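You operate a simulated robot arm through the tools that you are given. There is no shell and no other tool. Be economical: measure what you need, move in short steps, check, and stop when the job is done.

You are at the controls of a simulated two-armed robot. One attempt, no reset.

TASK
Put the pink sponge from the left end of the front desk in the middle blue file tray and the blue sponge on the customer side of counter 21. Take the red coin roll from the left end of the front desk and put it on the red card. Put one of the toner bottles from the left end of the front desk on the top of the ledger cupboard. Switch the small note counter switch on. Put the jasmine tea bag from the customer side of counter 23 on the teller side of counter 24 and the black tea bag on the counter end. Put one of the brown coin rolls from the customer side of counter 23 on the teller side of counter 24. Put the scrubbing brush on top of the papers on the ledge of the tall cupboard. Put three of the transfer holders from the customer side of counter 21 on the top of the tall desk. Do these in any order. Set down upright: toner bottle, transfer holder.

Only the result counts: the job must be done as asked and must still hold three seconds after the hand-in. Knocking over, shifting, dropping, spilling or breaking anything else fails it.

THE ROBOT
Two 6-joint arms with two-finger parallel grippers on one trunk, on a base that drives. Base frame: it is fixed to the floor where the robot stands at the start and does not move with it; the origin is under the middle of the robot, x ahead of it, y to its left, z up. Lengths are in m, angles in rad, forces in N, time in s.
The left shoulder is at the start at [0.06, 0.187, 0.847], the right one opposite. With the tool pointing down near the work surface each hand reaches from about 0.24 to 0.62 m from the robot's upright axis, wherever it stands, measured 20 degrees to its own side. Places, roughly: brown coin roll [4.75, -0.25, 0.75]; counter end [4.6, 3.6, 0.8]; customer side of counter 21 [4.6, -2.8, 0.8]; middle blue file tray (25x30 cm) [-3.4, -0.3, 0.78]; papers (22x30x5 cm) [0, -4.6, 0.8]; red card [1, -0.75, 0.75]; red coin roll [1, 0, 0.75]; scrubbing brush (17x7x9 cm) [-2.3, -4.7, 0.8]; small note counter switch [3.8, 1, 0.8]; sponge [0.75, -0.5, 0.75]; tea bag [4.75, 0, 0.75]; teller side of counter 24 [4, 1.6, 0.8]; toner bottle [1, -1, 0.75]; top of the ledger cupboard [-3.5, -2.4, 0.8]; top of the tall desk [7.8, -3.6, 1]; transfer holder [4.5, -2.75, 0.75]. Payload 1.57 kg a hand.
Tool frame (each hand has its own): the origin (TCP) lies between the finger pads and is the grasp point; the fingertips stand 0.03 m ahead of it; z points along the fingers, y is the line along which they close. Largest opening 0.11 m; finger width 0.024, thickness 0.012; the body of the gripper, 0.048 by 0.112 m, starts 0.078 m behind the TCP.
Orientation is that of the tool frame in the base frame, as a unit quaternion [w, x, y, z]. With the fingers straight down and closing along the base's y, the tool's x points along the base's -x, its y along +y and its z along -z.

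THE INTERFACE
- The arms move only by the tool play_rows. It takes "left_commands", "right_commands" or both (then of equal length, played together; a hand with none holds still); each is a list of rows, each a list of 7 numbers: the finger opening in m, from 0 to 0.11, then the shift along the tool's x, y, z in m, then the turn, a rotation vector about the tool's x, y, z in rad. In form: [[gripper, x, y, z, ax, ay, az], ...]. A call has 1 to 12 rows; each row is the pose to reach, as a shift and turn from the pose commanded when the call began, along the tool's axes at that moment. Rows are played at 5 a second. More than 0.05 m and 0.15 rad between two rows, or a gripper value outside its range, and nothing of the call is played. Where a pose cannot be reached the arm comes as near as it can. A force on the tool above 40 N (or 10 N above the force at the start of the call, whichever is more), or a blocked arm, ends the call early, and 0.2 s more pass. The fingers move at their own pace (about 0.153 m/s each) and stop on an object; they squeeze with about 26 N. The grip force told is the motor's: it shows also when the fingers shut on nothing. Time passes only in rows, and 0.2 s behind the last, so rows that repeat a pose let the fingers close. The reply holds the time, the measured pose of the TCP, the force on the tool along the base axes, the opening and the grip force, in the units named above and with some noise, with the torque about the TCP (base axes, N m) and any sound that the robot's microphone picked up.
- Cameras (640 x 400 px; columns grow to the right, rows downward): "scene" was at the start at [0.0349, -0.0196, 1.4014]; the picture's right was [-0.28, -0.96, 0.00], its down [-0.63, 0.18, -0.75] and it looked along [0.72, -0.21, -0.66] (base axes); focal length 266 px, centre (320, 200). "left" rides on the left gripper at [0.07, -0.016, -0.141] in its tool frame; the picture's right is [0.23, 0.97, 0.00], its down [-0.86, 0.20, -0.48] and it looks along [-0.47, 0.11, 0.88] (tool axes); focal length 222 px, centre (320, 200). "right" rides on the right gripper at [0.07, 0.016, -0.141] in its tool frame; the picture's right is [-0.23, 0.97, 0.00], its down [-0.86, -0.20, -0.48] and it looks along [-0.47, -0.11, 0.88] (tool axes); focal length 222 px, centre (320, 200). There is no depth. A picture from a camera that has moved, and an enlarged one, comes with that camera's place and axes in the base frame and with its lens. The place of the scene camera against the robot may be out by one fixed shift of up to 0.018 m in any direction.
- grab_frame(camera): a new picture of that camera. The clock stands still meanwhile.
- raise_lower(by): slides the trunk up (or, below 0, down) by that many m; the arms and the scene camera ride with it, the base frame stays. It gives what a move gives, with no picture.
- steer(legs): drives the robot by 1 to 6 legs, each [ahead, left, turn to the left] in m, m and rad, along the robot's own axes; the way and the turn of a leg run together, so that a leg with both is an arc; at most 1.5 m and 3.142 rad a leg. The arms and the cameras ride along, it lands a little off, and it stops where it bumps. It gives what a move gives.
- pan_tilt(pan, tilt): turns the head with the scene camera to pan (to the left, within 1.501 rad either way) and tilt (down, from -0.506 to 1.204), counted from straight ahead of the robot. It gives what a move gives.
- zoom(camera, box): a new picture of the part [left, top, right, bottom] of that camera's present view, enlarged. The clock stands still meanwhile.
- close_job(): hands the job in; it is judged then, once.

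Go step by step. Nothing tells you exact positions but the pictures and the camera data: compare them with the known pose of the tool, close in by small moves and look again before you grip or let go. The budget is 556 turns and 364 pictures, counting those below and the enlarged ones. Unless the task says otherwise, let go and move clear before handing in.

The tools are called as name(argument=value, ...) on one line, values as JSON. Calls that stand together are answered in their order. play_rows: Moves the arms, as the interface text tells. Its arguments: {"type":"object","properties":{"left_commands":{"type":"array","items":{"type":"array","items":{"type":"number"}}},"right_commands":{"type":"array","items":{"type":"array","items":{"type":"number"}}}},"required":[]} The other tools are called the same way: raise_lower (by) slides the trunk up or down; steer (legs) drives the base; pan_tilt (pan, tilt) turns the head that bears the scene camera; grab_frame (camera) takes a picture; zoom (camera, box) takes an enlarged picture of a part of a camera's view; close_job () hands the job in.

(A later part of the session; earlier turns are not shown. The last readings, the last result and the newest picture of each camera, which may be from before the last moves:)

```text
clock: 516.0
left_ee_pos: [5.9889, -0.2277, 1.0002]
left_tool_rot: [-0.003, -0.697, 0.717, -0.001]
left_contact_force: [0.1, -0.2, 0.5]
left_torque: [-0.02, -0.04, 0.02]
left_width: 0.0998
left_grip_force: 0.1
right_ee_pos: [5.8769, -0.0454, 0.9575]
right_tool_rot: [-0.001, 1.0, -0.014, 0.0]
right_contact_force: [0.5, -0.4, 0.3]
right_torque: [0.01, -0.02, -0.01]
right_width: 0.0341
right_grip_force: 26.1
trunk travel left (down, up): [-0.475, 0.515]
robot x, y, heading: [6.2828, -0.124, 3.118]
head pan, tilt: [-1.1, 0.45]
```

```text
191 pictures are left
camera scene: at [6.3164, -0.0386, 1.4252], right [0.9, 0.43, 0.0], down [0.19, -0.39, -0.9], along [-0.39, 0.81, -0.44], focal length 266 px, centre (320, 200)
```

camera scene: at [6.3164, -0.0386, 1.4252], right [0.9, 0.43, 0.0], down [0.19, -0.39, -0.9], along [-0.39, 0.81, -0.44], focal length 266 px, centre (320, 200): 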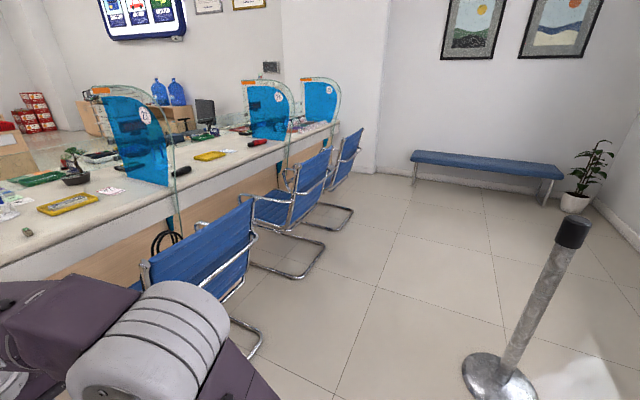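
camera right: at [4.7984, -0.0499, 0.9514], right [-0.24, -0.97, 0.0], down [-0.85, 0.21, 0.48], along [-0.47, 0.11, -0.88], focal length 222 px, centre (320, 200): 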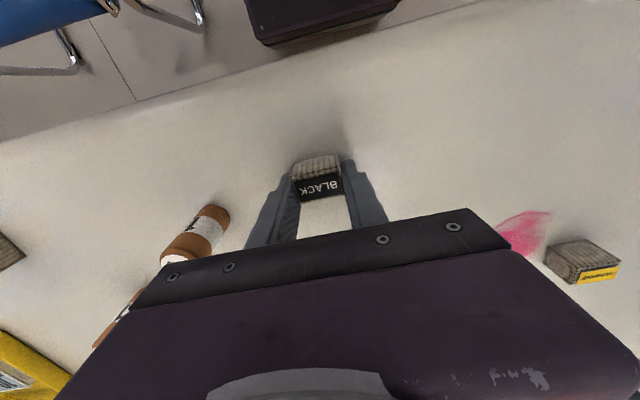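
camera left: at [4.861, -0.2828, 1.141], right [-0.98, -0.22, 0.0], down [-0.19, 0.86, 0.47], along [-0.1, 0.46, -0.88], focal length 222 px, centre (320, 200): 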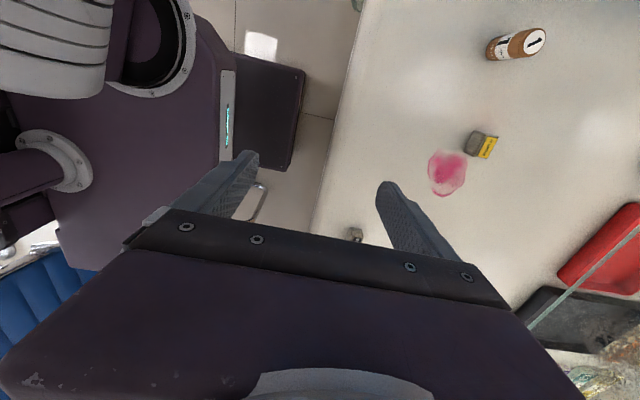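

raise_lower(by=0.15)

steer(legs=[[0.08, 0, 0.022], [0, -1.4, 0], [0, -1.4, 0], [0, -0.45, 0]])

pan_tilt(pan=-0.1, tilt=0.55)

grab_frame(camera="scene")

```text
clock: 517.8
left_ee_pos: [5.9881, -0.229, 1.1495]
left_tool_rot: [-0.002, -0.698, 0.717, -0.001]
left_contact_force: [0.7, -0.6, 0.6]
left_torque: [0.04, -0.02, -0.01]
left_width: 0.0999
left_grip_force: 0.1
right_ee_pos: [5.8765, -0.0458, 1.1088]
right_tool_rot: [-0.002, 1.0, -0.014, 0.0]
right_contact_force: [0.3, 0.3, -0.4]
right_torque: [0.0, 0.0, 0.0]
right_width: 0.034
right_grip_force: 26.2
trunk travel left (down, up): [-0.625, 0.365]
robot x, y, heading: [6.2801, -0.1232, 3.115]
head pan, tilt: [-1.1, 0.45]
```

```text
clock: 534.2
left_ee_pos: [6.0445, 3.0151, 1.1494]
left_tool_rot: [-0.002, -0.686, 0.728, -0.001]
left_contact_force: [0.1, 0.0, -0.3]
left_torque: [0.03, -0.01, -0.02]
left_width: 0.0999
left_grip_force: 0.0
right_ee_pos: [5.9402, 3.202, 1.1081]
right_tool_rot: [-0.001, 1.0, -0.029, 0.0]
right_contact_force: [-0.3, 0.6, -1.3]
right_torque: [0.0, -0.02, 0.02]
right_width: 0.0339
right_grip_force: 25.9
trunk travel left (down, up): [-0.625, 0.365]
robot x, y, heading: [6.3444, 3.1087, 3.086]
head pan, tilt: [-1.1, 0.45]
```

```text
clock: 535.5
left_ee_pos: [6.0453, 3.016, 1.1501]
left_tool_rot: [-0.002, -0.685, 0.729, -0.001]
left_contact_force: [0.0, 0.1, -0.7]
left_torque: [0.0, -0.02, -0.04]
left_width: 0.1004
left_grip_force: 0.0
right_ee_pos: [5.9394, 3.2028, 1.1082]
right_tool_rot: [-0.002, 1.0, -0.029, 0.0]
right_contact_force: [0.4, -0.4, -0.8]
right_torque: [-0.01, 0.02, 0.06]
right_width: 0.0337
right_grip_force: 25.7
trunk travel left (down, up): [-0.625, 0.365]
robot x, y, heading: [6.3414, 3.1113, 3.081]
head pan, tilt: [-0.099, 0.55]
```

```text
190 pictures are left
camera scene: at [6.3274, 3.1248, 1.5661], right [0.16, 0.99, 0.0], down [0.52, -0.08, -0.85], along [-0.84, 0.14, -0.52], focal length 266 px, centre (320, 200)
```

scene: 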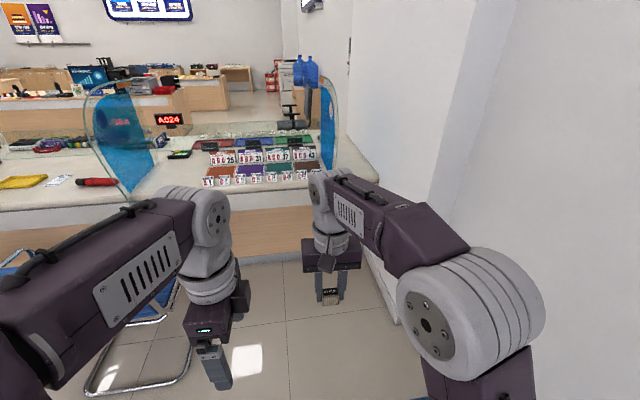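

raise_lower(by=-0.15)

steer(legs=[[0, 0, 0.06], [0.6, -0.19, 0]])

pan_tilt(pan=-0.3, tilt=0.6)

grab_frame(camera="scene")

```text
clock: 537.2
left_ee_pos: [6.0466, 3.0152, 1.0003]
left_tool_rot: [-0.003, -0.686, 0.728, -0.001]
left_contact_force: [0.7, 0.4, -0.4]
left_torque: [0.0, -0.01, 0.02]
left_width: 0.1
left_grip_force: 0.0
right_ee_pos: [5.94, 3.2017, 0.9592]
right_tool_rot: [-0.001, 1.0, -0.03, 0.0]
right_contact_force: [0.3, 0.8, 0.1]
right_torque: [0.02, -0.01, 0.02]
right_width: 0.034
right_grip_force: 25.8
trunk travel left (down, up): [-0.475, 0.515]
robot x, y, heading: [6.3411, 3.1077, 3.082]
head pan, tilt: [-0.099, 0.55]
```

```text
clock: 541.1
left_ee_pos: [5.4596, 3.1839, 1.0002]
left_tool_rot: [0.003, 0.707, -0.707, 0.002]
left_contact_force: [0.4, 0.0, -0.4]
left_torque: [-0.03, 0.0, 0.01]
left_width: 0.1
left_grip_force: 0.1
right_ee_pos: [5.3443, 3.364, 0.9588]
right_tool_rot: [-0.001, 1.0, 0.001, 0.0]
right_contact_force: [0.1, 0.2, -1.6]
right_torque: [0.02, -0.03, -0.03]
right_width: 0.0338
right_grip_force: 26.0
trunk travel left (down, up): [-0.475, 0.515]
robot x, y, heading: [5.7517, 3.3001, -3.142]
head pan, tilt: [-0.099, 0.55]
```

```text
clock: 541.9
left_ee_pos: [5.4613, 3.1831, 0.9985]
left_tool_rot: [0.002, 0.707, -0.707, 0.001]
left_contact_force: [0.1, -0.7, 1.0]
left_torque: [0.02, -0.03, -0.02]
left_width: 0.1001
left_grip_force: 0.1
right_ee_pos: [5.3444, 3.3636, 0.959]
right_tool_rot: [-0.001, 1.0, 0.001, -0.001]
right_contact_force: [-0.3, 0.1, -0.8]
right_torque: [0.01, -0.01, 0.01]
right_width: 0.0339
right_grip_force: 26.0
trunk travel left (down, up): [-0.475, 0.515]
robot x, y, heading: [5.7504, 3.2964, -3.135]
head pan, tilt: [-0.3, 0.6]
```

```text
189 pictures are left
camera scene: at [5.7418, 3.3262, 1.4116], right [0.29, 0.96, 0.0], down [0.54, -0.17, -0.83], along [-0.79, 0.24, -0.56], focal length 266 px, centre (320, 200)
```

scene: 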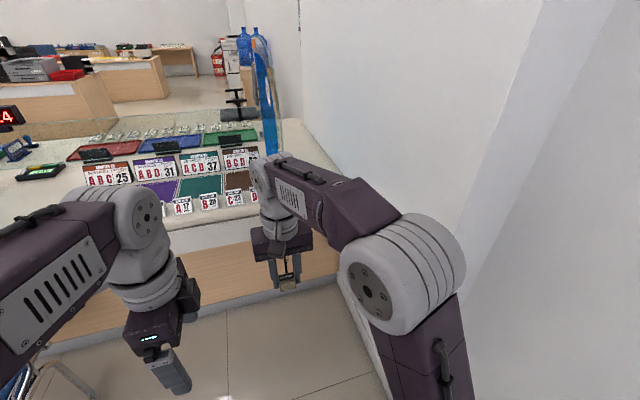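

steer(legs=[[0.53, 0, -0.006]])

play_rows(right_commands=[[0.0, 0, -0.04, 0, 0, 0, 0], [0.0, -0.01, -0.08, 0, 0, 0, 0], [0.0, -0.03, -0.12, 0, 0, 0, 0], [0.0, -0.05, -0.16, 0, 0, 0, 0], [0.0, -0.07, -0.19, 0, 0, 0, 0]])

pan_tilt(pan=-0.3, tilt=0.8)

grab_frame(camera="scene")

grab_frame(camera="right")

```text
clock: 545.0
left_ee_pos: [4.9308, 3.1832, 0.9994]
left_tool_rot: [0.0, -0.705, 0.709, 0.0]
left_contact_force: [0.9, 0.8, 0.3]
left_torque: [0.02, -0.02, 0.0]
left_width: 0.1002
left_grip_force: 0.2
right_ee_pos: [4.8158, 3.3626, 0.9595]
right_tool_rot: [-0.003, 1.0, -0.001, -0.001]
right_contact_force: [0.0, -1.3, 0.0]
right_torque: [0.0, 0.02, 0.02]
right_width: 0.0339
right_grip_force: 25.8
trunk travel left (down, up): [-0.475, 0.515]
robot x, y, heading: [5.2194, 3.297, 3.134]
head pan, tilt: [-0.3, 0.6]
stopped in leg 1: the robot was blocked; the commanded pose is now the measured one
```

```text
clock: 545.5
left_ee_pos: [4.9314, 3.1572, 0.9965]
left_tool_rot: [-0.007, 0.709, -0.706, -0.007]
left_contact_force: [0.5, -0.5, 0.0]
left_torque: [0.01, -0.01, 0.02]
left_width: 0.0999
left_grip_force: 0.1
right_ee_pos: [4.8156, 3.3757, 0.9574]
right_tool_rot: [-0.002, 1.0, 0.009, 0.007]
right_contact_force: [0.6, 0.3, 0.6]
right_torque: [-0.03, 0.01, -0.02]
right_width: 0.0339
right_grip_force: 26.1
trunk travel left (down, up): [-0.475, 0.515]
robot x, y, heading: [5.2175, 3.2893, -3.136]
head pan, tilt: [-0.3, 0.6]
stopped in row 2 (right hand): the force on the tool passed its limit at 85 N (the readings are from after the stop); the commanded pose is now the measured one
```

```text
clock: 546.2
left_ee_pos: [4.9306, 3.1575, 0.996]
left_tool_rot: [-0.007, 0.709, -0.705, -0.007]
left_contact_force: [-0.7, 0.9, 0.1]
left_torque: [0.01, -0.07, 0.0]
left_width: 0.1001
left_grip_force: 0.2
right_ee_pos: [4.8157, 3.3774, 0.9578]
right_tool_rot: [-0.004, 1.0, 0.008, 0.007]
right_contact_force: [-0.5, 0.5, -0.7]
right_torque: [0.0, 0.01, 0.0]
right_width: 0.0338
right_grip_force: 26.0
trunk travel left (down, up): [-0.475, 0.515]
robot x, y, heading: [5.222, 3.2933, -3.136]
head pan, tilt: [-0.3, 0.799]
```

```text
188 pictures are left
camera scene: at [5.2176, 3.2893, 1.3946], right [0.29, 0.96, 0.02], down [0.69, -0.19, -0.7], along [-0.67, 0.22, -0.71], focal length 266 px, centre (320, 200)
```

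scene: 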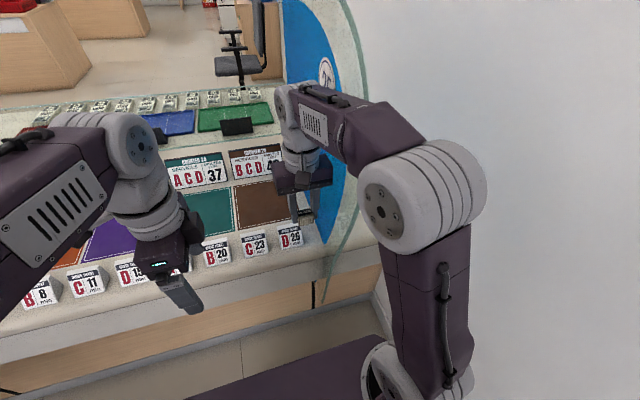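

```text
187 pictures are left
camera right: at [4.8812, 3.3601, 1.0994], right [-0.21, -0.98, -0.01], down [-0.87, 0.18, 0.47], along [-0.45, 0.11, -0.88], focal length 222 px, centre (320, 200)
```

right: 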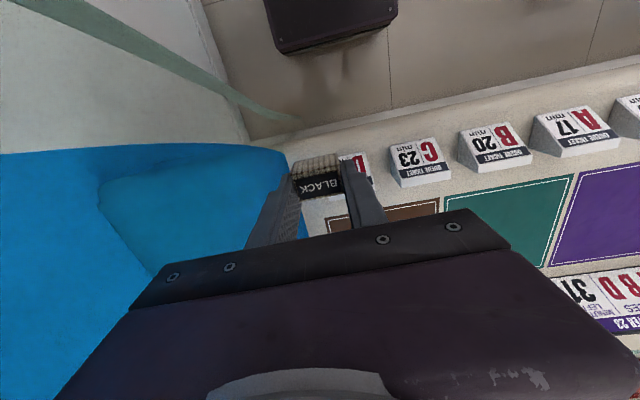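

steer(legs=[[-0.45, 0, 0]])

pan_tilt(pan=-0.2, tilt=0.6)

grab_frame(camera="scene")

grab_frame(camera="right")

```text
clock: 547.4
left_ee_pos: [4.9933, 3.1672, 1.001]
left_tool_rot: [0.002, 0.72, -0.694, -0.003]
left_contact_force: [0.5, 0.1, 0.0]
left_torque: [0.02, 0.06, 0.0]
left_width: 0.0999
left_grip_force: 0.1
right_ee_pos: [4.8692, 3.3716, 0.9622]
right_tool_rot: [0.02, 1.0, 0.024, -0.003]
right_contact_force: [13.1, -35.0, 10.6]
right_torque: [4.97, 1.43, -1.64]
right_width: 0.0337
right_grip_force: 25.5
trunk travel left (down, up): [-0.475, 0.515]
robot x, y, heading: [5.2775, 3.2975, -3.106]
head pan, tilt: [-0.3, 0.799]
stopped in leg 1: the force on the tool passed its limit at 151 N (the readings are from after the stop); the commanded pose is now the measured one
```

```text
clock: 548.1
left_ee_pos: [4.9932, 3.1667, 0.9988]
left_tool_rot: [0.0, 0.719, -0.695, -0.004]
left_contact_force: [0.1, 0.5, 0.4]
left_torque: [0.02, 0.0, 0.01]
left_width: 0.1002
left_grip_force: 0.1
right_ee_pos: [4.8684, 3.372, 0.9615]
right_tool_rot: [0.019, 1.0, 0.021, -0.005]
right_contact_force: [15.5, -49.8, 17.4]
right_torque: [7.09, 1.57, -2.02]
right_width: 0.0337
right_grip_force: 25.7
trunk travel left (down, up): [-0.475, 0.515]
robot x, y, heading: [5.2789, 3.2922, -3.107]
head pan, tilt: [-0.201, 0.6]
```

```text
186 pictures are left
camera scene: at [5.2689, 3.3054, 1.4119], right [0.16, 0.99, 0.01], down [0.55, -0.08, -0.83], along [-0.82, 0.14, -0.56], focal length 266 px, centre (320, 200)
```

scene: 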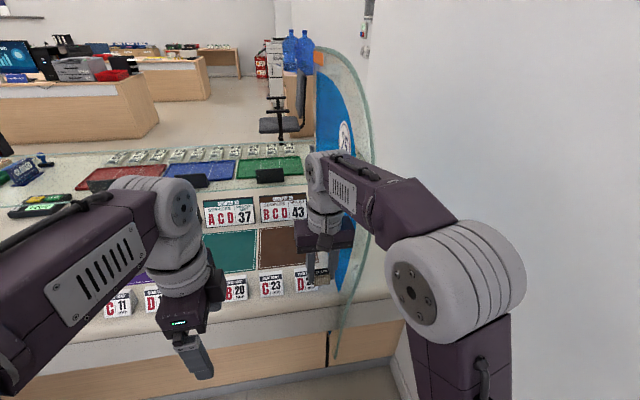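

```text
185 pictures are left
camera right: at [4.9378, 3.364, 1.103], right [-0.18, -0.98, 0.04], down [-0.86, 0.18, 0.48], along [-0.48, 0.06, -0.88], focal length 222 px, centre (320, 200)
```

right: 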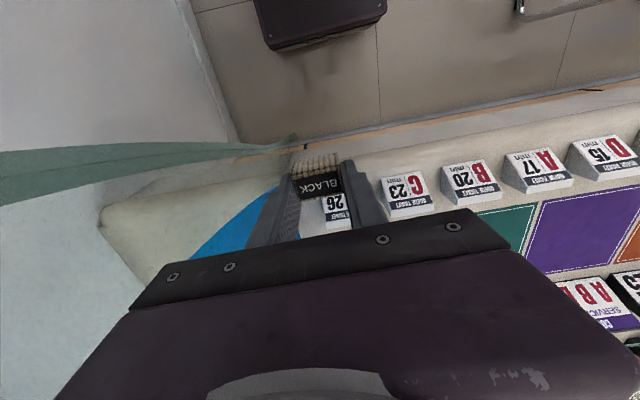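

play_rows(right_commands=[[0.0, 0, 0.012, 0, 0, 0, 0], [0.0, 0, 0.025, 0, 0, 0, 0], [0.0, 0, 0.04, 0, 0, 0, 0], [0.0, 0, 0.06, 0, 0, 0, 0]])

grab_frame(camera="right")

```text
clock: 549.1
left_ee_pos: [4.9887, 3.1749, 0.9985]
left_tool_rot: [0.001, 0.72, -0.694, 0.001]
left_contact_force: [-0.1, -0.7, 0.3]
left_torque: [0.0, -0.01, -0.01]
left_width: 0.1001
left_grip_force: 0.1
right_ee_pos: [4.8655, 3.3236, 0.9629]
right_tool_rot: [0.022, 1.0, 0.022, -0.001]
right_contact_force: [-0.1, -0.3, 0.3]
right_torque: [0.01, 0.0, -0.03]
right_width: 0.0337
right_grip_force: 26.4
trunk travel left (down, up): [-0.475, 0.515]
robot x, y, heading: [5.2756, 3.2973, -3.101]
head pan, tilt: [-0.201, 0.6]
```

```text
184 pictures are left
camera right: at [4.9345, 3.3154, 1.1033], right [-0.19, -0.98, 0.04], down [-0.86, 0.18, 0.47], along [-0.47, 0.05, -0.88], focal length 222 px, centre (320, 200)
```

right: 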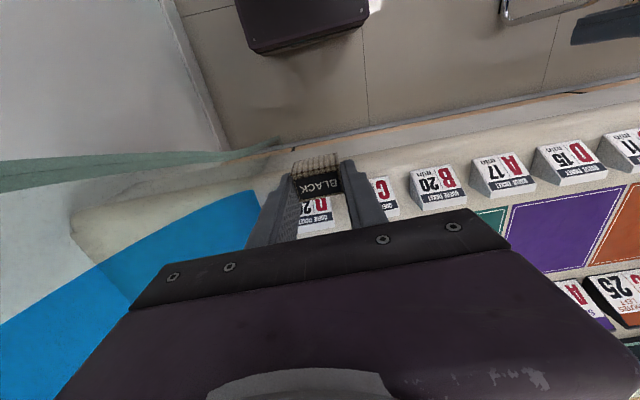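

Contact relieved. I back away from the divider now and straighten the heading.

steer(legs=[[-0.4, 0, 0]])

pan_tilt(pan=-0.2, tilt=0.6)

grab_frame(camera="scene")

```text
clock: 551.6
left_ee_pos: [5.391, 3.1905, 1.0002]
left_tool_rot: [0.002, 0.718, -0.696, 0.001]
left_contact_force: [0.9, -1.2, 0.0]
left_torque: [-0.04, 0.01, -0.02]
left_width: 0.1001
left_grip_force: 0.2
right_ee_pos: [5.2672, 3.3376, 0.963]
right_tool_rot: [0.022, 1.0, 0.021, -0.002]
right_contact_force: [1.2, 0.6, 0.0]
right_torque: [0.02, -0.04, 0.0]
right_width: 0.0338
right_grip_force: 26.1
trunk travel left (down, up): [-0.475, 0.515]
robot x, y, heading: [5.6776, 3.311, -3.108]
head pan, tilt: [-0.201, 0.6]
```

```text
clock: 552.2
left_ee_pos: [5.3903, 3.1899, 1.0004]
left_tool_rot: [0.002, 0.718, -0.696, 0.002]
left_contact_force: [-1.2, -0.2, 0.2]
left_torque: [-0.02, 0.03, 0.01]
left_width: 0.1
left_grip_force: 0.1
right_ee_pos: [5.2678, 3.3379, 0.9624]
right_tool_rot: [0.022, 1.0, 0.02, -0.001]
right_contact_force: [0.2, -0.5, 0.1]
right_torque: [-0.01, 0.03, 0.01]
right_width: 0.0341
right_grip_force: 26.2
trunk travel left (down, up): [-0.475, 0.515]
robot x, y, heading: [5.6767, 3.3133, -3.107]
head pan, tilt: [-0.201, 0.6]
```

```text
183 pictures are left
camera scene: at [5.6643, 3.3333, 1.4116], right [0.17, 0.99, 0.0], down [0.56, -0.09, -0.83], along [-0.81, 0.14, -0.56], focal length 266 px, centre (320, 200)
```

scene: 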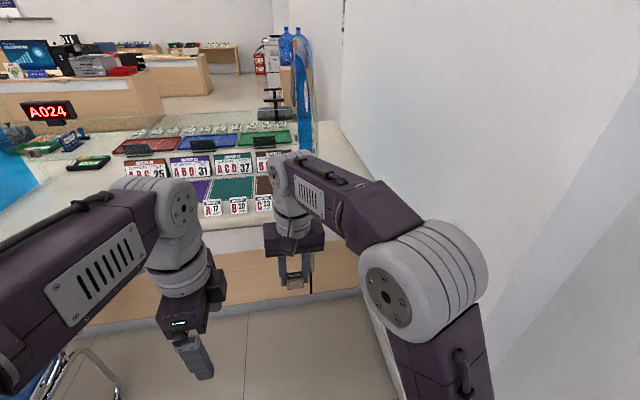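

steer(legs=[[-0.1, 0, -0.035]])

play_rows(right_commands=[[0.0, 0, -0.043, -0.01, 0.022, 0, 0], [0.0, 0, -0.086, -0.02, 0.044, 0, 0], [0.0, 0, -0.13, -0.03, 0.044, 0, 0], [0.0, 0, -0.17, -0.04, 0.044, 0, 0], [0.0, 0, -0.21, -0.04, 0.044, 0, 0], [0.0, 0, -0.25, -0.04, 0.044, 0, 0]])

grab_frame(camera="scene")

```text
clock: 553.4
left_ee_pos: [5.4866, 3.2021, 1.0003]
left_tool_rot: [-0.003, -0.707, 0.707, -0.001]
left_contact_force: [0.7, 0.1, 0.5]
left_torque: [0.01, 0.03, 0.01]
left_width: 0.1
left_grip_force: 0.0
right_ee_pos: [5.3685, 3.3534, 0.9625]
right_tool_rot: [0.022, 1.0, 0.003, -0.003]
right_contact_force: [-0.2, 0.1, 0.9]
right_torque: [0.01, 0.0, 0.02]
right_width: 0.0341
right_grip_force: 26.0
trunk travel left (down, up): [-0.475, 0.515]
robot x, y, heading: [5.7748, 3.3113, 3.144]
head pan, tilt: [-0.201, 0.6]
```

```text
clock: 554.8
left_ee_pos: [5.4862, 3.2029, 0.9989]
left_tool_rot: [-0.002, -0.707, 0.708, -0.002]
left_contact_force: [0.0, -0.5, -0.6]
left_torque: [-0.03, -0.02, -0.01]
left_width: 0.1002
left_grip_force: 0.1
right_ee_pos: [5.3676, 3.6089, 0.9918]
right_tool_rot: [0.0, 1.0, 0.004, -0.002]
right_contact_force: [0.7, -0.1, 0.5]
right_torque: [0.01, 0.0, 0.0]
right_width: 0.0339
right_grip_force: 26.2
trunk travel left (down, up): [-0.475, 0.515]
robot x, y, heading: [5.7748, 3.3143, 3.144]
head pan, tilt: [-0.201, 0.6]
```

```text
182 pictures are left
camera scene: at [5.7644, 3.3372, 1.4116], right [0.2, 0.98, 0.0], down [0.55, -0.11, -0.82], along [-0.81, 0.16, -0.57], focal length 266 px, centre (320, 200)
```

scene: 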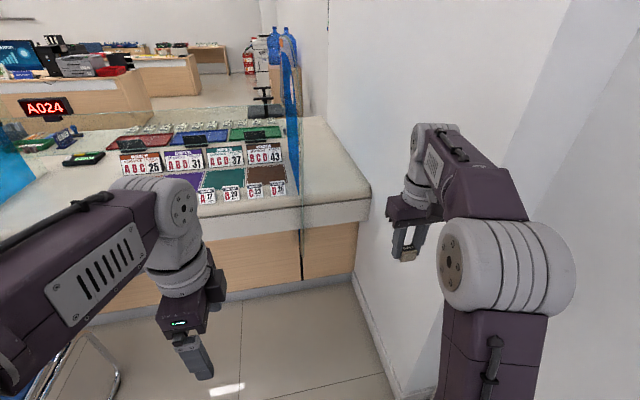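

play_rows(right_commands=[[0.0, -0.028, 0, 0, 0, -0.129, 0], [0.0, -0.056, 0, 0, 0, -0.257, 0], [0.0, -0.084, 0, 0, 0, -0.386, 0], [0.0, -0.112, 0, 0, 0, -0.514, 0], [0.0, -0.14, 0, 0, 0, -0.643, 0], [0.0, -0.168, 0, 0, 0, -0.771, 0], [0.0, -0.196, 0, 0, 0, -0.9, 0]])

grab_frame(camera="scene")

grab_frame(camera="right")

```text
clock: 556.4
left_ee_pos: [5.4857, 3.2029, 0.9997]
left_tool_rot: [-0.002, -0.707, 0.708, -0.001]
left_contact_force: [-0.6, 0.6, 0.6]
left_torque: [0.02, 0.01, -0.03]
left_width: 0.0999
left_grip_force: 0.1
right_ee_pos: [5.1711, 3.6048, 0.9921]
right_tool_rot: [0.001, 0.899, 0.003, -0.437]
right_contact_force: [0.4, -0.8, 0.1]
right_torque: [0.0, -0.02, 0.01]
right_width: 0.0335
right_grip_force: 26.1
trunk travel left (down, up): [-0.475, 0.515]
robot x, y, heading: [5.7778, 3.3146, 3.142]
head pan, tilt: [-0.201, 0.6]
```

```text
181 pictures are left
camera scene: at [5.764, 3.3361, 1.4116], right [0.2, 0.98, 0.0], down [0.55, -0.11, -0.82], along [-0.81, 0.17, -0.57], focal length 266 px, centre (320, 200)
```

scene: 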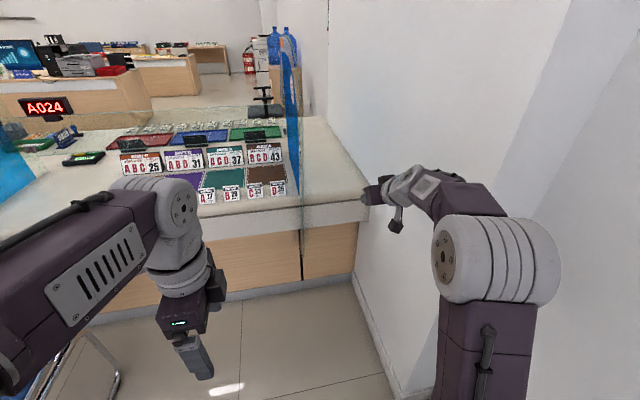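

```text
180 pictures are left
camera right: at [5.3237, 3.5889, 1.0253], right [-0.14, -0.97, 0.18], down [-0.15, 0.2, 0.97], along [-0.98, 0.1, -0.18], focal length 222 px, centre (320, 200)
```

right: 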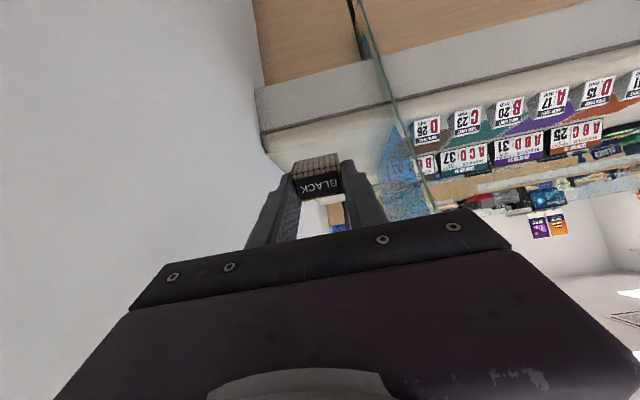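

steer(legs=[[0, 0.03, 0], [0.2, 0, 0]])

grab_frame(camera="scene")

grab_frame(camera="right")

```text
clock: 558.4
left_ee_pos: [5.2856, 3.1748, 0.9998]
left_tool_rot: [-0.002, -0.706, 0.708, -0.002]
left_contact_force: [-0.2, -0.1, -0.2]
left_torque: [-0.01, -0.03, 0.02]
left_width: 0.0999
left_grip_force: 0.0
right_ee_pos: [4.9717, 3.5768, 0.9927]
right_tool_rot: [0.001, 0.899, 0.001, -0.437]
right_contact_force: [-0.6, 0.2, -1.0]
right_torque: [-0.03, 0.0, -0.01]
right_width: 0.0337
right_grip_force: 26.3
trunk travel left (down, up): [-0.475, 0.515]
robot x, y, heading: [5.5764, 3.2818, 3.138]
head pan, tilt: [-0.201, 0.6]
```

```text
179 pictures are left
camera scene: at [5.5636, 3.3066, 1.4116], right [0.2, 0.98, 0.0], down [0.55, -0.12, -0.82], along [-0.81, 0.17, -0.57], focal length 266 px, centre (320, 200)
```

scene: 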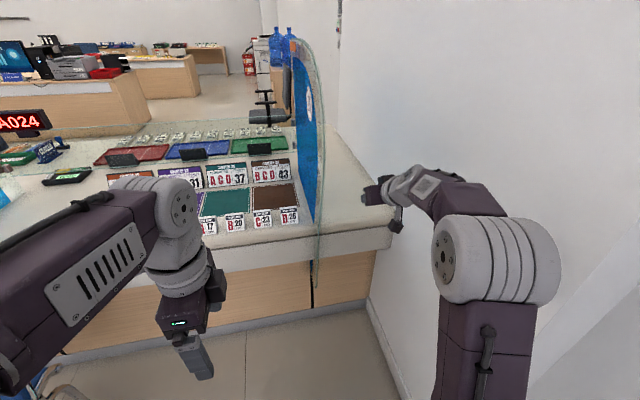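

```text
178 pictures are left
camera right: at [5.1245, 3.5608, 1.0255], right [-0.14, -0.97, 0.18], down [-0.15, 0.2, 0.97], along [-0.98, 0.11, -0.18], focal length 222 px, centre (320, 200)
```

right: 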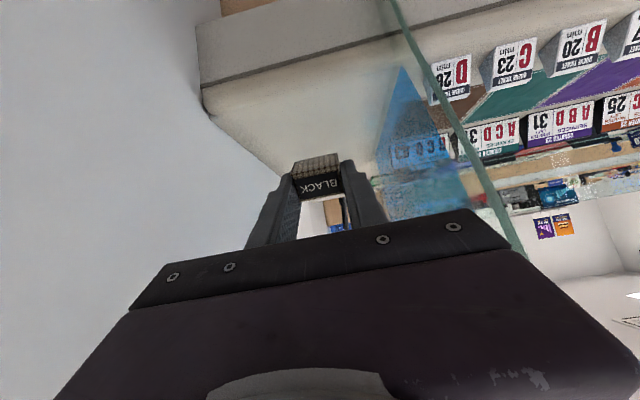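

steer(legs=[[0.15, 0, 0]])

play_rows(right_commands=[[0.0, 0.0235, 0, 0.0186, 0, 0, 0], [0.0, 0.047, 0, 0.0373, 0, 0, 0], [0.0, 0.0705, 0, 0.056, 0, 0, 0], [0.0, 0.094, 0, 0.0746, 0, 0, 0]])

grab_frame(camera="right")

grab_frame(camera="scene")

```text
clock: 559.8
left_ee_pos: [5.1336, 3.1745, 1.0001]
left_tool_rot: [-0.002, -0.705, 0.709, -0.002]
left_contact_force: [-0.1, 0.2, -0.2]
left_torque: [0.0, -0.05, -0.01]
left_width: 0.1
left_grip_force: 0.0
right_ee_pos: [4.8214, 3.5791, 0.9934]
right_tool_rot: [-0.001, 0.9, 0.0, -0.436]
right_contact_force: [-1.2, 0.8, 0.5]
right_torque: [-0.03, 0.0, -0.02]
right_width: 0.0339
right_grip_force: 26.4
trunk travel left (down, up): [-0.475, 0.515]
robot x, y, heading: [5.4228, 3.2859, 3.13]
head pan, tilt: [-0.201, 0.6]
```

```text
clock: 560.8
left_ee_pos: [5.1335, 3.1766, 0.9995]
left_tool_rot: [-0.001, -0.705, 0.71, -0.003]
left_contact_force: [-0.2, 0.3, -0.3]
left_torque: [-0.03, -0.04, 0.02]
left_width: 0.1
left_grip_force: 0.1
right_ee_pos: [4.8213, 3.5796, 0.8706]
right_tool_rot: [0.0, 0.9, 0.001, -0.436]
right_contact_force: [0.2, -0.4, 1.2]
right_torque: [0.0, -0.02, 0.02]
right_width: 0.0336
right_grip_force: 26.0
trunk travel left (down, up): [-0.475, 0.515]
robot x, y, heading: [5.4271, 3.284, 3.139]
head pan, tilt: [-0.201, 0.6]
```

```text
177 pictures are left
camera right: at [4.9744, 3.5628, 0.9039], right [-0.14, -0.97, 0.18], down [-0.15, 0.2, 0.97], along [-0.98, 0.11, -0.18], focal length 222 px, centre (320, 200)
```

right: 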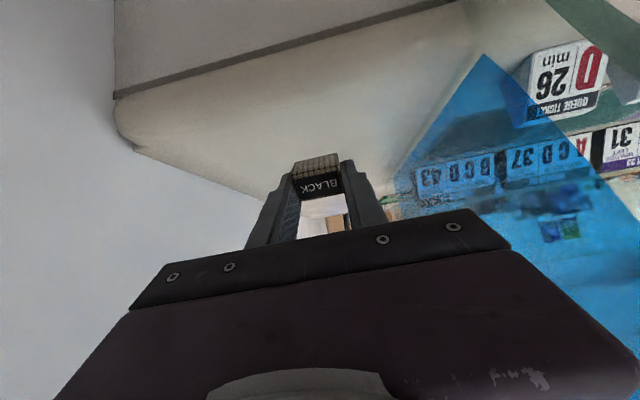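

```text
176 pictures are left
camera scene: at [5.4131, 3.3078, 1.4116], right [0.2, 0.98, 0.0], down [0.55, -0.12, -0.82], along [-0.81, 0.17, -0.57], focal length 266 px, centre (320, 200)
```

scene: 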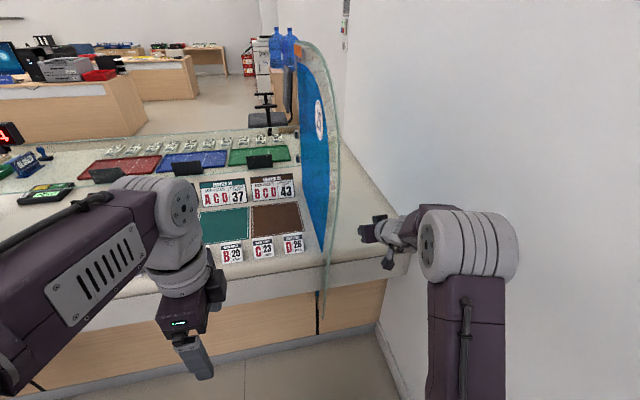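

play_rows(right_commands=[[0.0, 0.0157, 0, 0.0124, 0, 0, 0], [0.0, 0.0313, 0, 0.0249, 0, 0, 0], [0.0, 0.0376, 0, 0.0298, 0, 0, 0], [0.0, 0.0415, 0, 0.033, 0, 0, 0]])

grab_frame(camera="right")

```text
clock: 561.8
left_ee_pos: [5.1337, 3.175, 1.0]
left_tool_rot: [-0.002, -0.705, 0.71, -0.002]
left_contact_force: [-0.2, 0.1, -0.3]
left_torque: [-0.01, 0.01, 0.0]
left_width: 0.0996
left_grip_force: 0.1
right_ee_pos: [4.8218, 3.5782, 0.8205]
right_tool_rot: [0.0, 0.9, 0.001, -0.437]
right_contact_force: [-0.1, -0.1, -0.4]
right_torque: [-0.01, -0.02, 0.02]
right_width: 0.0335
right_grip_force: 26.3
trunk travel left (down, up): [-0.475, 0.515]
robot x, y, heading: [5.4265, 3.2832, 3.135]
head pan, tilt: [-0.201, 0.6]
```

```text
175 pictures are left
camera right: at [4.9746, 3.5621, 0.8527], right [-0.14, -0.97, 0.18], down [-0.15, 0.2, 0.97], along [-0.98, 0.11, -0.18], focal length 222 px, centre (320, 200)
```

right: 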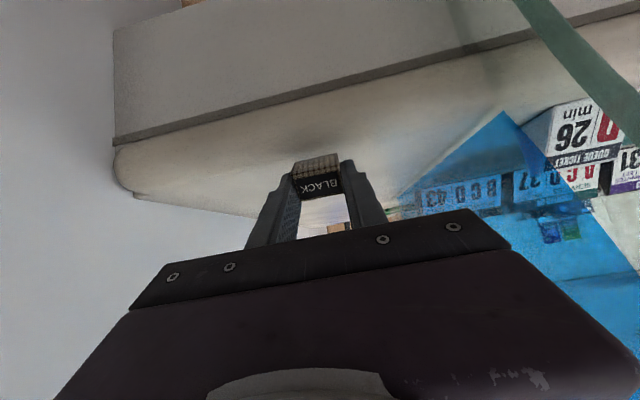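

play_rows(right_commands=[[0.0, 0.0024, 0, 0.0019, 0, 0, 0], [0.0, 0.0047, 0, 0.0037, 0, 0, 0], [0.0, 0.0071, 0, 0.0056, 0, 0, 0], [0.0, 0.0094, 0, 0.0075, 0, 0, 0]])

```text
clock: 562.8
left_ee_pos: [5.1381, 3.1753, 1.0011]
left_tool_rot: [-0.003, -0.705, 0.71, 0.0]
left_contact_force: [0.2, 0.0, -0.2]
left_torque: [0.01, 0.02, 0.01]
left_width: 0.1001
left_grip_force: 0.2
right_ee_pos: [4.8214, 3.5789, 0.8156]
right_tool_rot: [-0.001, 0.896, 0.001, -0.444]
right_contact_force: [-2.0, 5.1, 31.1]
right_torque: [0.11, 0.52, -0.08]
right_width: 0.0336
right_grip_force: 25.8
trunk travel left (down, up): [-0.475, 0.515]
robot x, y, heading: [5.4281, 3.2862, 3.138]
head pan, tilt: [-0.201, 0.6]
```

play_rows(right_commands=[[0.0, -0.004, 0, -0.0032, 0, 0, 0], [0.045, -0.004, 0, -0.0032, 0, 0, 0], [0.06, -0.004, 0, -0.0032, 0, 0, 0], [0.06, -0.004, 0, -0.0032, 0, 0, 0], [0.06, -0.004, 0, -0.03, 0, 0, 0], [0.06, -0.02, 0, -0.06, 0, 0, 0], [0.06, -0.05, 0, -0.09, 0, 0, 0]])

grab_frame(camera="right")

grab_frame(camera="scene")

```text
clock: 564.4
left_ee_pos: [5.1358, 3.1748, 0.9993]
left_tool_rot: [-0.002, -0.705, 0.71, -0.001]
left_contact_force: [0.5, 0.1, 0.3]
left_torque: [0.02, 0.03, 0.01]
left_width: 0.0998
left_grip_force: 0.0
right_ee_pos: [4.8608, 3.5773, 0.9022]
right_tool_rot: [0.0, 0.899, 0.001, -0.437]
right_contact_force: [0.5, -0.5, -0.6]
right_torque: [-0.03, 0.0, 0.03]
right_width: 0.0601
right_grip_force: 0.1
trunk travel left (down, up): [-0.475, 0.515]
robot x, y, heading: [5.4285, 3.2856, 3.133]
head pan, tilt: [-0.201, 0.6]
```

```text
174 pictures are left
camera right: at [5.0141, 3.562, 0.9355], right [-0.14, -0.97, 0.18], down [-0.15, 0.2, 0.97], along [-0.98, 0.11, -0.18], focal length 222 px, centre (320, 200)
```

right: 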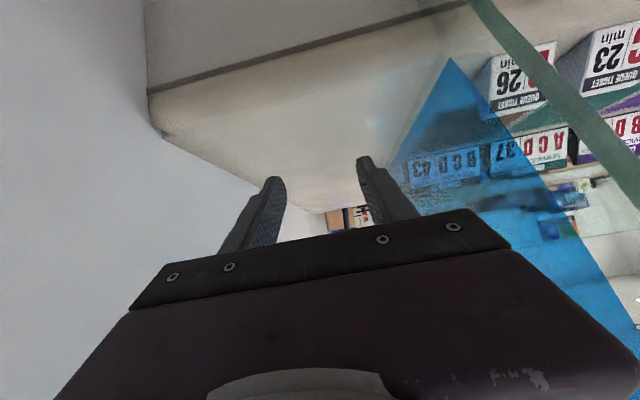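

```text
173 pictures are left
camera scene: at [5.4152, 3.3069, 1.4116], right [0.2, 0.98, 0.0], down [0.55, -0.12, -0.83], along [-0.81, 0.17, -0.56], focal length 266 px, centre (320, 200)
```

scene: 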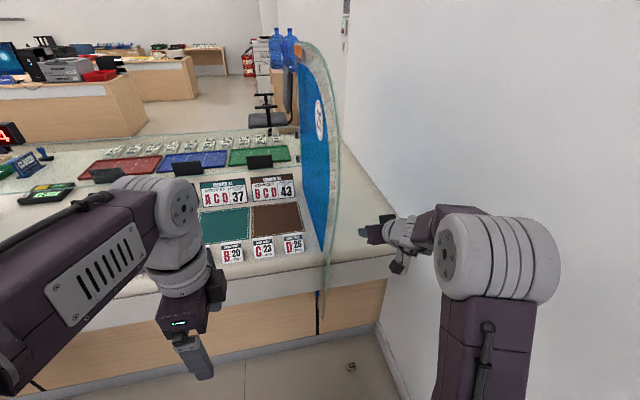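

zoom(camera="scene", box=[300, 320, 420, 400])

zoom(camera="right", box=[200, 80, 440, 240])

```text
5.00 times, centred on (360, 360) of scene
camera zoom: at [5.4152, 3.3069, 1.4116], right [0.2, 0.98, 0.0], down [0.55, -0.12, -0.83], along [-0.81, 0.17, -0.56], focal length 1328 px, centre (120, -600)
```

zoom: 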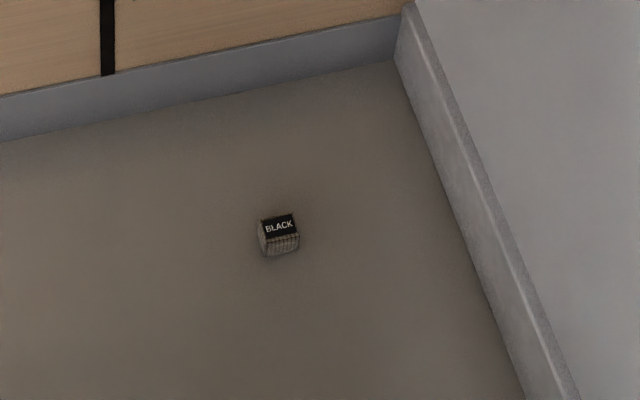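

```text
2.50 times, centred on (320, 160) of right
camera zoom: at [5.0141, 3.562, 0.9355], right [-0.14, -0.97, 0.18], down [-0.15, 0.2, 0.97], along [-0.98, 0.11, -0.18], focal length 555 px, centre (320, 300)
```

zoom: 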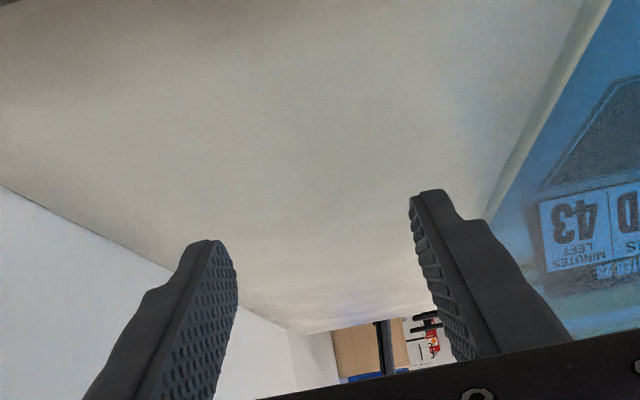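

steer(legs=[[-0.35, 0, 0]])

play_rows(right_commands=[[0.06, 0, 0, -0.03, 0, 0.129, 0], [0.06, 0, 0, -0.06, 0, 0.257, 0], [0.06, 0, 0, -0.09, 0, 0.386, 0], [0.06, 0, 0, -0.12, 0, 0.514, 0], [0.06, 0, 0, -0.15, 0, 0.643, 0], [0.06, 0, 0, -0.17, 0, 0.771, 0], [0.06, 0, 0, -0.19, 0, 0.9, 0]])

raise_lower(by=-0.46)

pan_tilt(pan=-0.2, tilt=0.6)

grab_frame(camera="scene")

grab_frame(camera="right")

```text
clock: 566.6
left_ee_pos: [5.48, 3.1737, 0.9991]
left_tool_rot: [-0.003, -0.705, 0.709, -0.002]
left_contact_force: [0.0, 0.4, 0.2]
left_torque: [0.0, -0.01, 0.01]
left_width: 0.1002
left_grip_force: 0.0
right_ee_pos: [5.2057, 3.5763, 0.9019]
right_tool_rot: [0.001, 0.899, 0.001, -0.437]
right_contact_force: [0.6, 0.0, -0.2]
right_torque: [0.01, -0.01, 0.0]
right_width: 0.0598
right_grip_force: 0.0
trunk travel left (down, up): [-0.475, 0.515]
robot x, y, heading: [5.771, 3.2833, 3.134]
head pan, tilt: [-0.201, 0.6]
```

```text
clock: 568.2
left_ee_pos: [5.4788, 3.1741, 1.0007]
left_tool_rot: [-0.002, -0.705, 0.71, -0.002]
left_contact_force: [0.2, 0.5, 0.6]
left_torque: [0.02, -0.01, 0.0]
left_width: 0.0998
left_grip_force: 0.2
right_ee_pos: [5.3537, 3.576, 1.0203]
right_tool_rot: [-0.001, 1.0, 0.001, -0.001]
right_contact_force: [1.0, 0.1, -0.9]
right_torque: [0.0, 0.0, 0.01]
right_width: 0.06
right_grip_force: 0.2
trunk travel left (down, up): [-0.475, 0.515]
robot x, y, heading: [5.7699, 3.2841, 3.138]
head pan, tilt: [-0.201, 0.6]
```

```text
refused: -0.46 is not a number from -0.4 to 0.4
```

```text
clock: 568.8
left_ee_pos: [5.4794, 3.1721, 0.9992]
left_tool_rot: [-0.002, -0.705, 0.709, -0.002]
left_contact_force: [-0.5, -0.5, 0.5]
left_torque: [0.0, 0.0, -0.02]
left_width: 0.1
left_grip_force: 0.2
right_ee_pos: [5.3526, 3.5755, 1.0205]
right_tool_rot: [-0.001, 1.0, 0.0, -0.002]
right_contact_force: [1.1, -0.6, 0.1]
right_torque: [-0.04, 0.04, -0.01]
right_width: 0.06
right_grip_force: 0.1
trunk travel left (down, up): [-0.475, 0.515]
robot x, y, heading: [5.773, 3.285, 3.138]
head pan, tilt: [-0.201, 0.6]
```

```text
170 pictures are left
camera scene: at [5.7586, 3.3056, 1.4116], right [0.2, 0.98, 0.0], down [0.55, -0.12, -0.83], along [-0.81, 0.17, -0.56], focal length 266 px, centre (320, 200)
```

scene: 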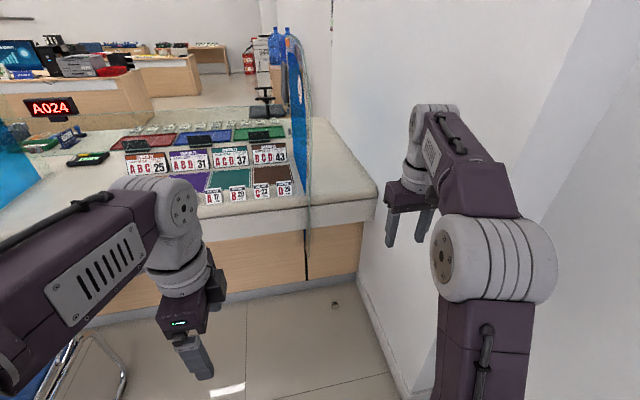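

```text
169 pictures are left
camera right: at [5.4216, 3.5588, 1.1615], right [-0.23, -0.97, 0.0], down [-0.85, 0.2, 0.48], along [-0.47, 0.11, -0.88], focal length 222 px, centre (320, 200)
```

right: 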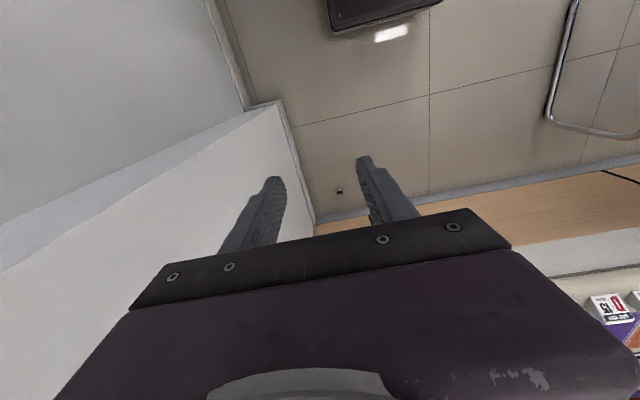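

raise_lower(by=-0.4)

raise_lower(by=-0.06)

play_rows(right_commands=[[0.08, 0, 0, 0.045, 0, 0, 0], [0.08, 0, 0, 0.09, 0, 0, 0], [0.08, 0, 0, 0.135, 0, 0, 0], [0.08, 0, 0, 0.18, 0, 0, 0], [0.08, 0, 0, 0.225, 0, 0, 0], [0.08, 0, 0, 0.27, 0, 0, 0], [0.08, 0, 0, 0.315, 0, 0, 0], [0.08, 0, 0, 0.36, 0, 0, 0], [0.08, 0, 0, 0.405, 0, 0, 0], [0.08, 0, 0, 0.44, 0, 0, 0]])

grab_frame(camera="scene")

grab_frame(camera="right")

```text
clock: 572.7
left_ee_pos: [5.4792, 3.1738, 0.5995]
left_tool_rot: [-0.003, -0.705, 0.71, -0.002]
left_contact_force: [-0.6, -1.0, 0.1]
left_torque: [-0.01, 0.04, 0.0]
left_width: 0.1
left_grip_force: 0.1
right_ee_pos: [5.3526, 3.5755, 0.6222]
right_tool_rot: [0.0, 1.0, 0.0, -0.002]
right_contact_force: [-0.1, -0.1, 0.0]
right_torque: [0.03, -0.03, 0.01]
right_width: 0.0601
right_grip_force: 0.0
trunk travel left (down, up): [-0.075, 0.915]
robot x, y, heading: [5.771, 3.2787, 3.141]
head pan, tilt: [-0.201, 0.6]
```

```text
clock: 573.7
left_ee_pos: [5.4796, 3.1727, 0.5389]
left_tool_rot: [-0.002, -0.705, 0.71, -0.002]
left_contact_force: [0.0, -0.5, -0.2]
left_torque: [-0.01, 0.01, 0.0]
left_width: 0.1001
left_grip_force: 0.1
right_ee_pos: [5.3531, 3.5754, 0.5604]
right_tool_rot: [-0.001, 1.0, 0.002, -0.002]
right_contact_force: [-0.2, -0.2, -1.1]
right_torque: [0.01, 0.01, -0.04]
right_width: 0.0598
right_grip_force: 0.0
trunk travel left (down, up): [-0.015, 0.975]
robot x, y, heading: [5.7707, 3.2843, 3.139]
head pan, tilt: [-0.201, 0.6]
```

```text
clock: 575.9
left_ee_pos: [5.4798, 3.1733, 0.5401]
left_tool_rot: [-0.002, -0.705, 0.709, -0.002]
left_contact_force: [-0.4, -0.5, -0.1]
left_torque: [0.03, 0.0, 0.0]
left_width: 0.1001
left_grip_force: 0.0
right_ee_pos: [5.3494, 3.5759, 0.1206]
right_tool_rot: [0.0, 1.0, 0.002, -0.003]
right_contact_force: [-0.3, -0.5, -0.7]
right_torque: [0.02, -0.01, -0.01]
right_width: 0.0799
right_grip_force: 0.1
trunk travel left (down, up): [-0.015, 0.975]
robot x, y, heading: [5.77, 3.2848, 3.132]
head pan, tilt: [-0.201, 0.6]
```

```text
168 pictures are left
camera scene: at [5.7585, 3.3056, 0.9517], right [0.2, 0.98, 0.0], down [0.55, -0.12, -0.83], along [-0.81, 0.17, -0.56], focal length 266 px, centre (320, 200)
```

scene: 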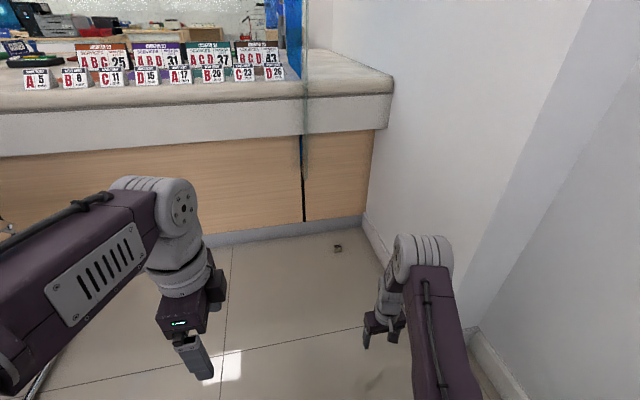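

```text
167 pictures are left
camera right: at [5.4195, 3.5597, 0.2615], right [-0.23, -0.97, 0.0], down [-0.85, 0.2, 0.48], along [-0.47, 0.11, -0.88], focal length 222 px, centre (320, 200)
```

right: 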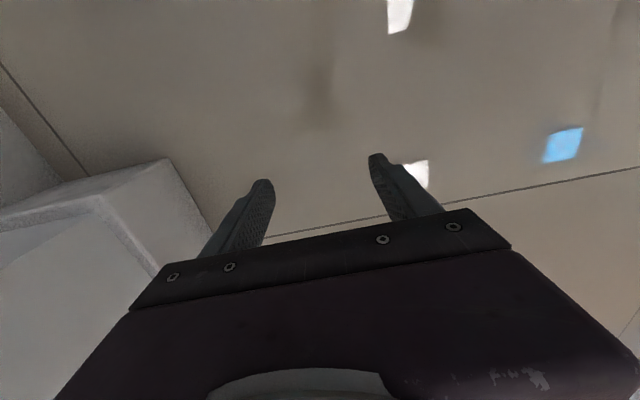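

steer(legs=[[0.46, 0, 0]])

grab_frame(camera="right")

grab_frame(camera="scene")

```text
clock: 578.7
left_ee_pos: [5.0121, 3.1769, 0.5393]
left_tool_rot: [-0.002, -0.704, 0.71, -0.002]
left_contact_force: [0.1, 0.2, 0.6]
left_torque: [0.02, -0.01, -0.02]
left_width: 0.1
left_grip_force: 0.0
right_ee_pos: [4.8839, 3.5793, 0.1211]
right_tool_rot: [-0.001, 1.0, 0.001, -0.002]
right_contact_force: [0.3, 0.1, -0.2]
right_torque: [0.01, -0.01, 0.01]
right_width: 0.0798
right_grip_force: 0.0
trunk travel left (down, up): [-0.015, 0.975]
robot x, y, heading: [5.3071, 3.2876, 3.138]
head pan, tilt: [-0.201, 0.6]
```

```text
166 pictures are left
camera right: at [4.9524, 3.5625, 0.262], right [-0.23, -0.97, 0.0], down [-0.85, 0.2, 0.48], along [-0.47, 0.11, -0.88], focal length 222 px, centre (320, 200)
```

right: 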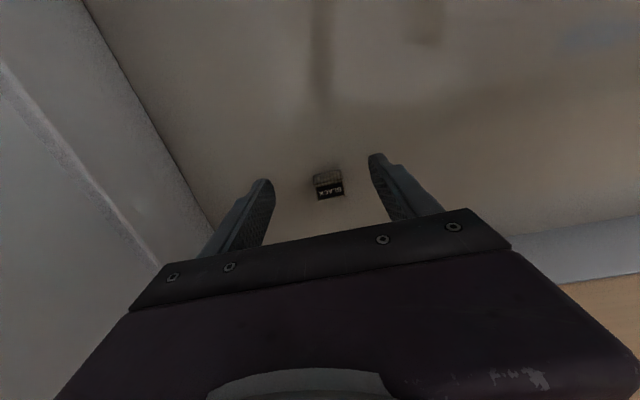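

```text
165 pictures are left
camera scene: at [5.2911, 3.308, 0.9516], right [0.2, 0.98, 0.0], down [0.55, -0.12, -0.83], along [-0.81, 0.17, -0.56], focal length 266 px, centre (320, 200)
```

scene: 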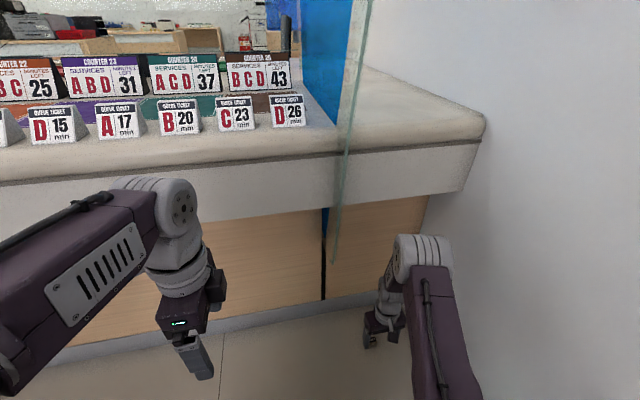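

play_rows(right_commands=[[0.08, -0.02, 0, 0.03, 0, 0, 0], [0.08, -0.04, 0.001, 0.055, 0, 0, 0], [0.08, -0.04, 0.001, 0.075, 0, 0, 0], [0.08, -0.04, 0.001, 0.085, 0, 0, 0]])

grab_frame(camera="right")

```text
clock: 579.7
left_ee_pos: [5.0115, 3.1762, 0.5391]
left_tool_rot: [-0.002, -0.705, 0.71, -0.001]
left_contact_force: [-0.1, 0.2, 0.6]
left_torque: [0.02, 0.0, -0.01]
left_width: 0.1
left_grip_force: 0.1
right_ee_pos: [4.8437, 3.5777, 0.0347]
right_tool_rot: [0.0, 1.0, 0.001, -0.002]
right_contact_force: [-0.1, -0.2, 0.1]
right_torque: [0.03, 0.01, 0.02]
right_width: 0.0802
right_grip_force: 0.1
trunk travel left (down, up): [-0.015, 0.975]
robot x, y, heading: [5.3081, 3.2903, 3.139]
head pan, tilt: [-0.201, 0.6]
```

```text
164 pictures are left
camera right: at [4.9128, 3.5621, 0.1765], right [-0.23, -0.97, 0.0], down [-0.85, 0.2, 0.48], along [-0.47, 0.11, -0.88], focal length 222 px, centre (320, 200)
```

right: 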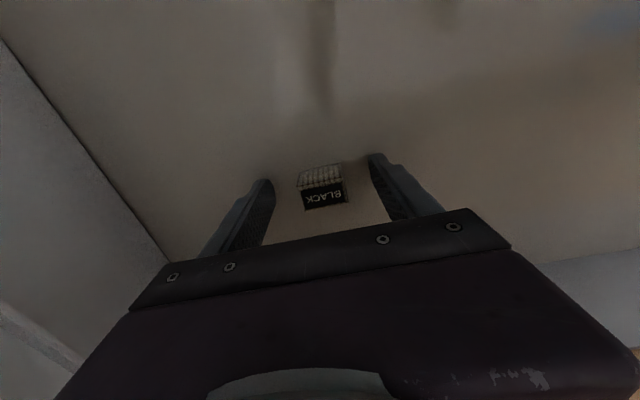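

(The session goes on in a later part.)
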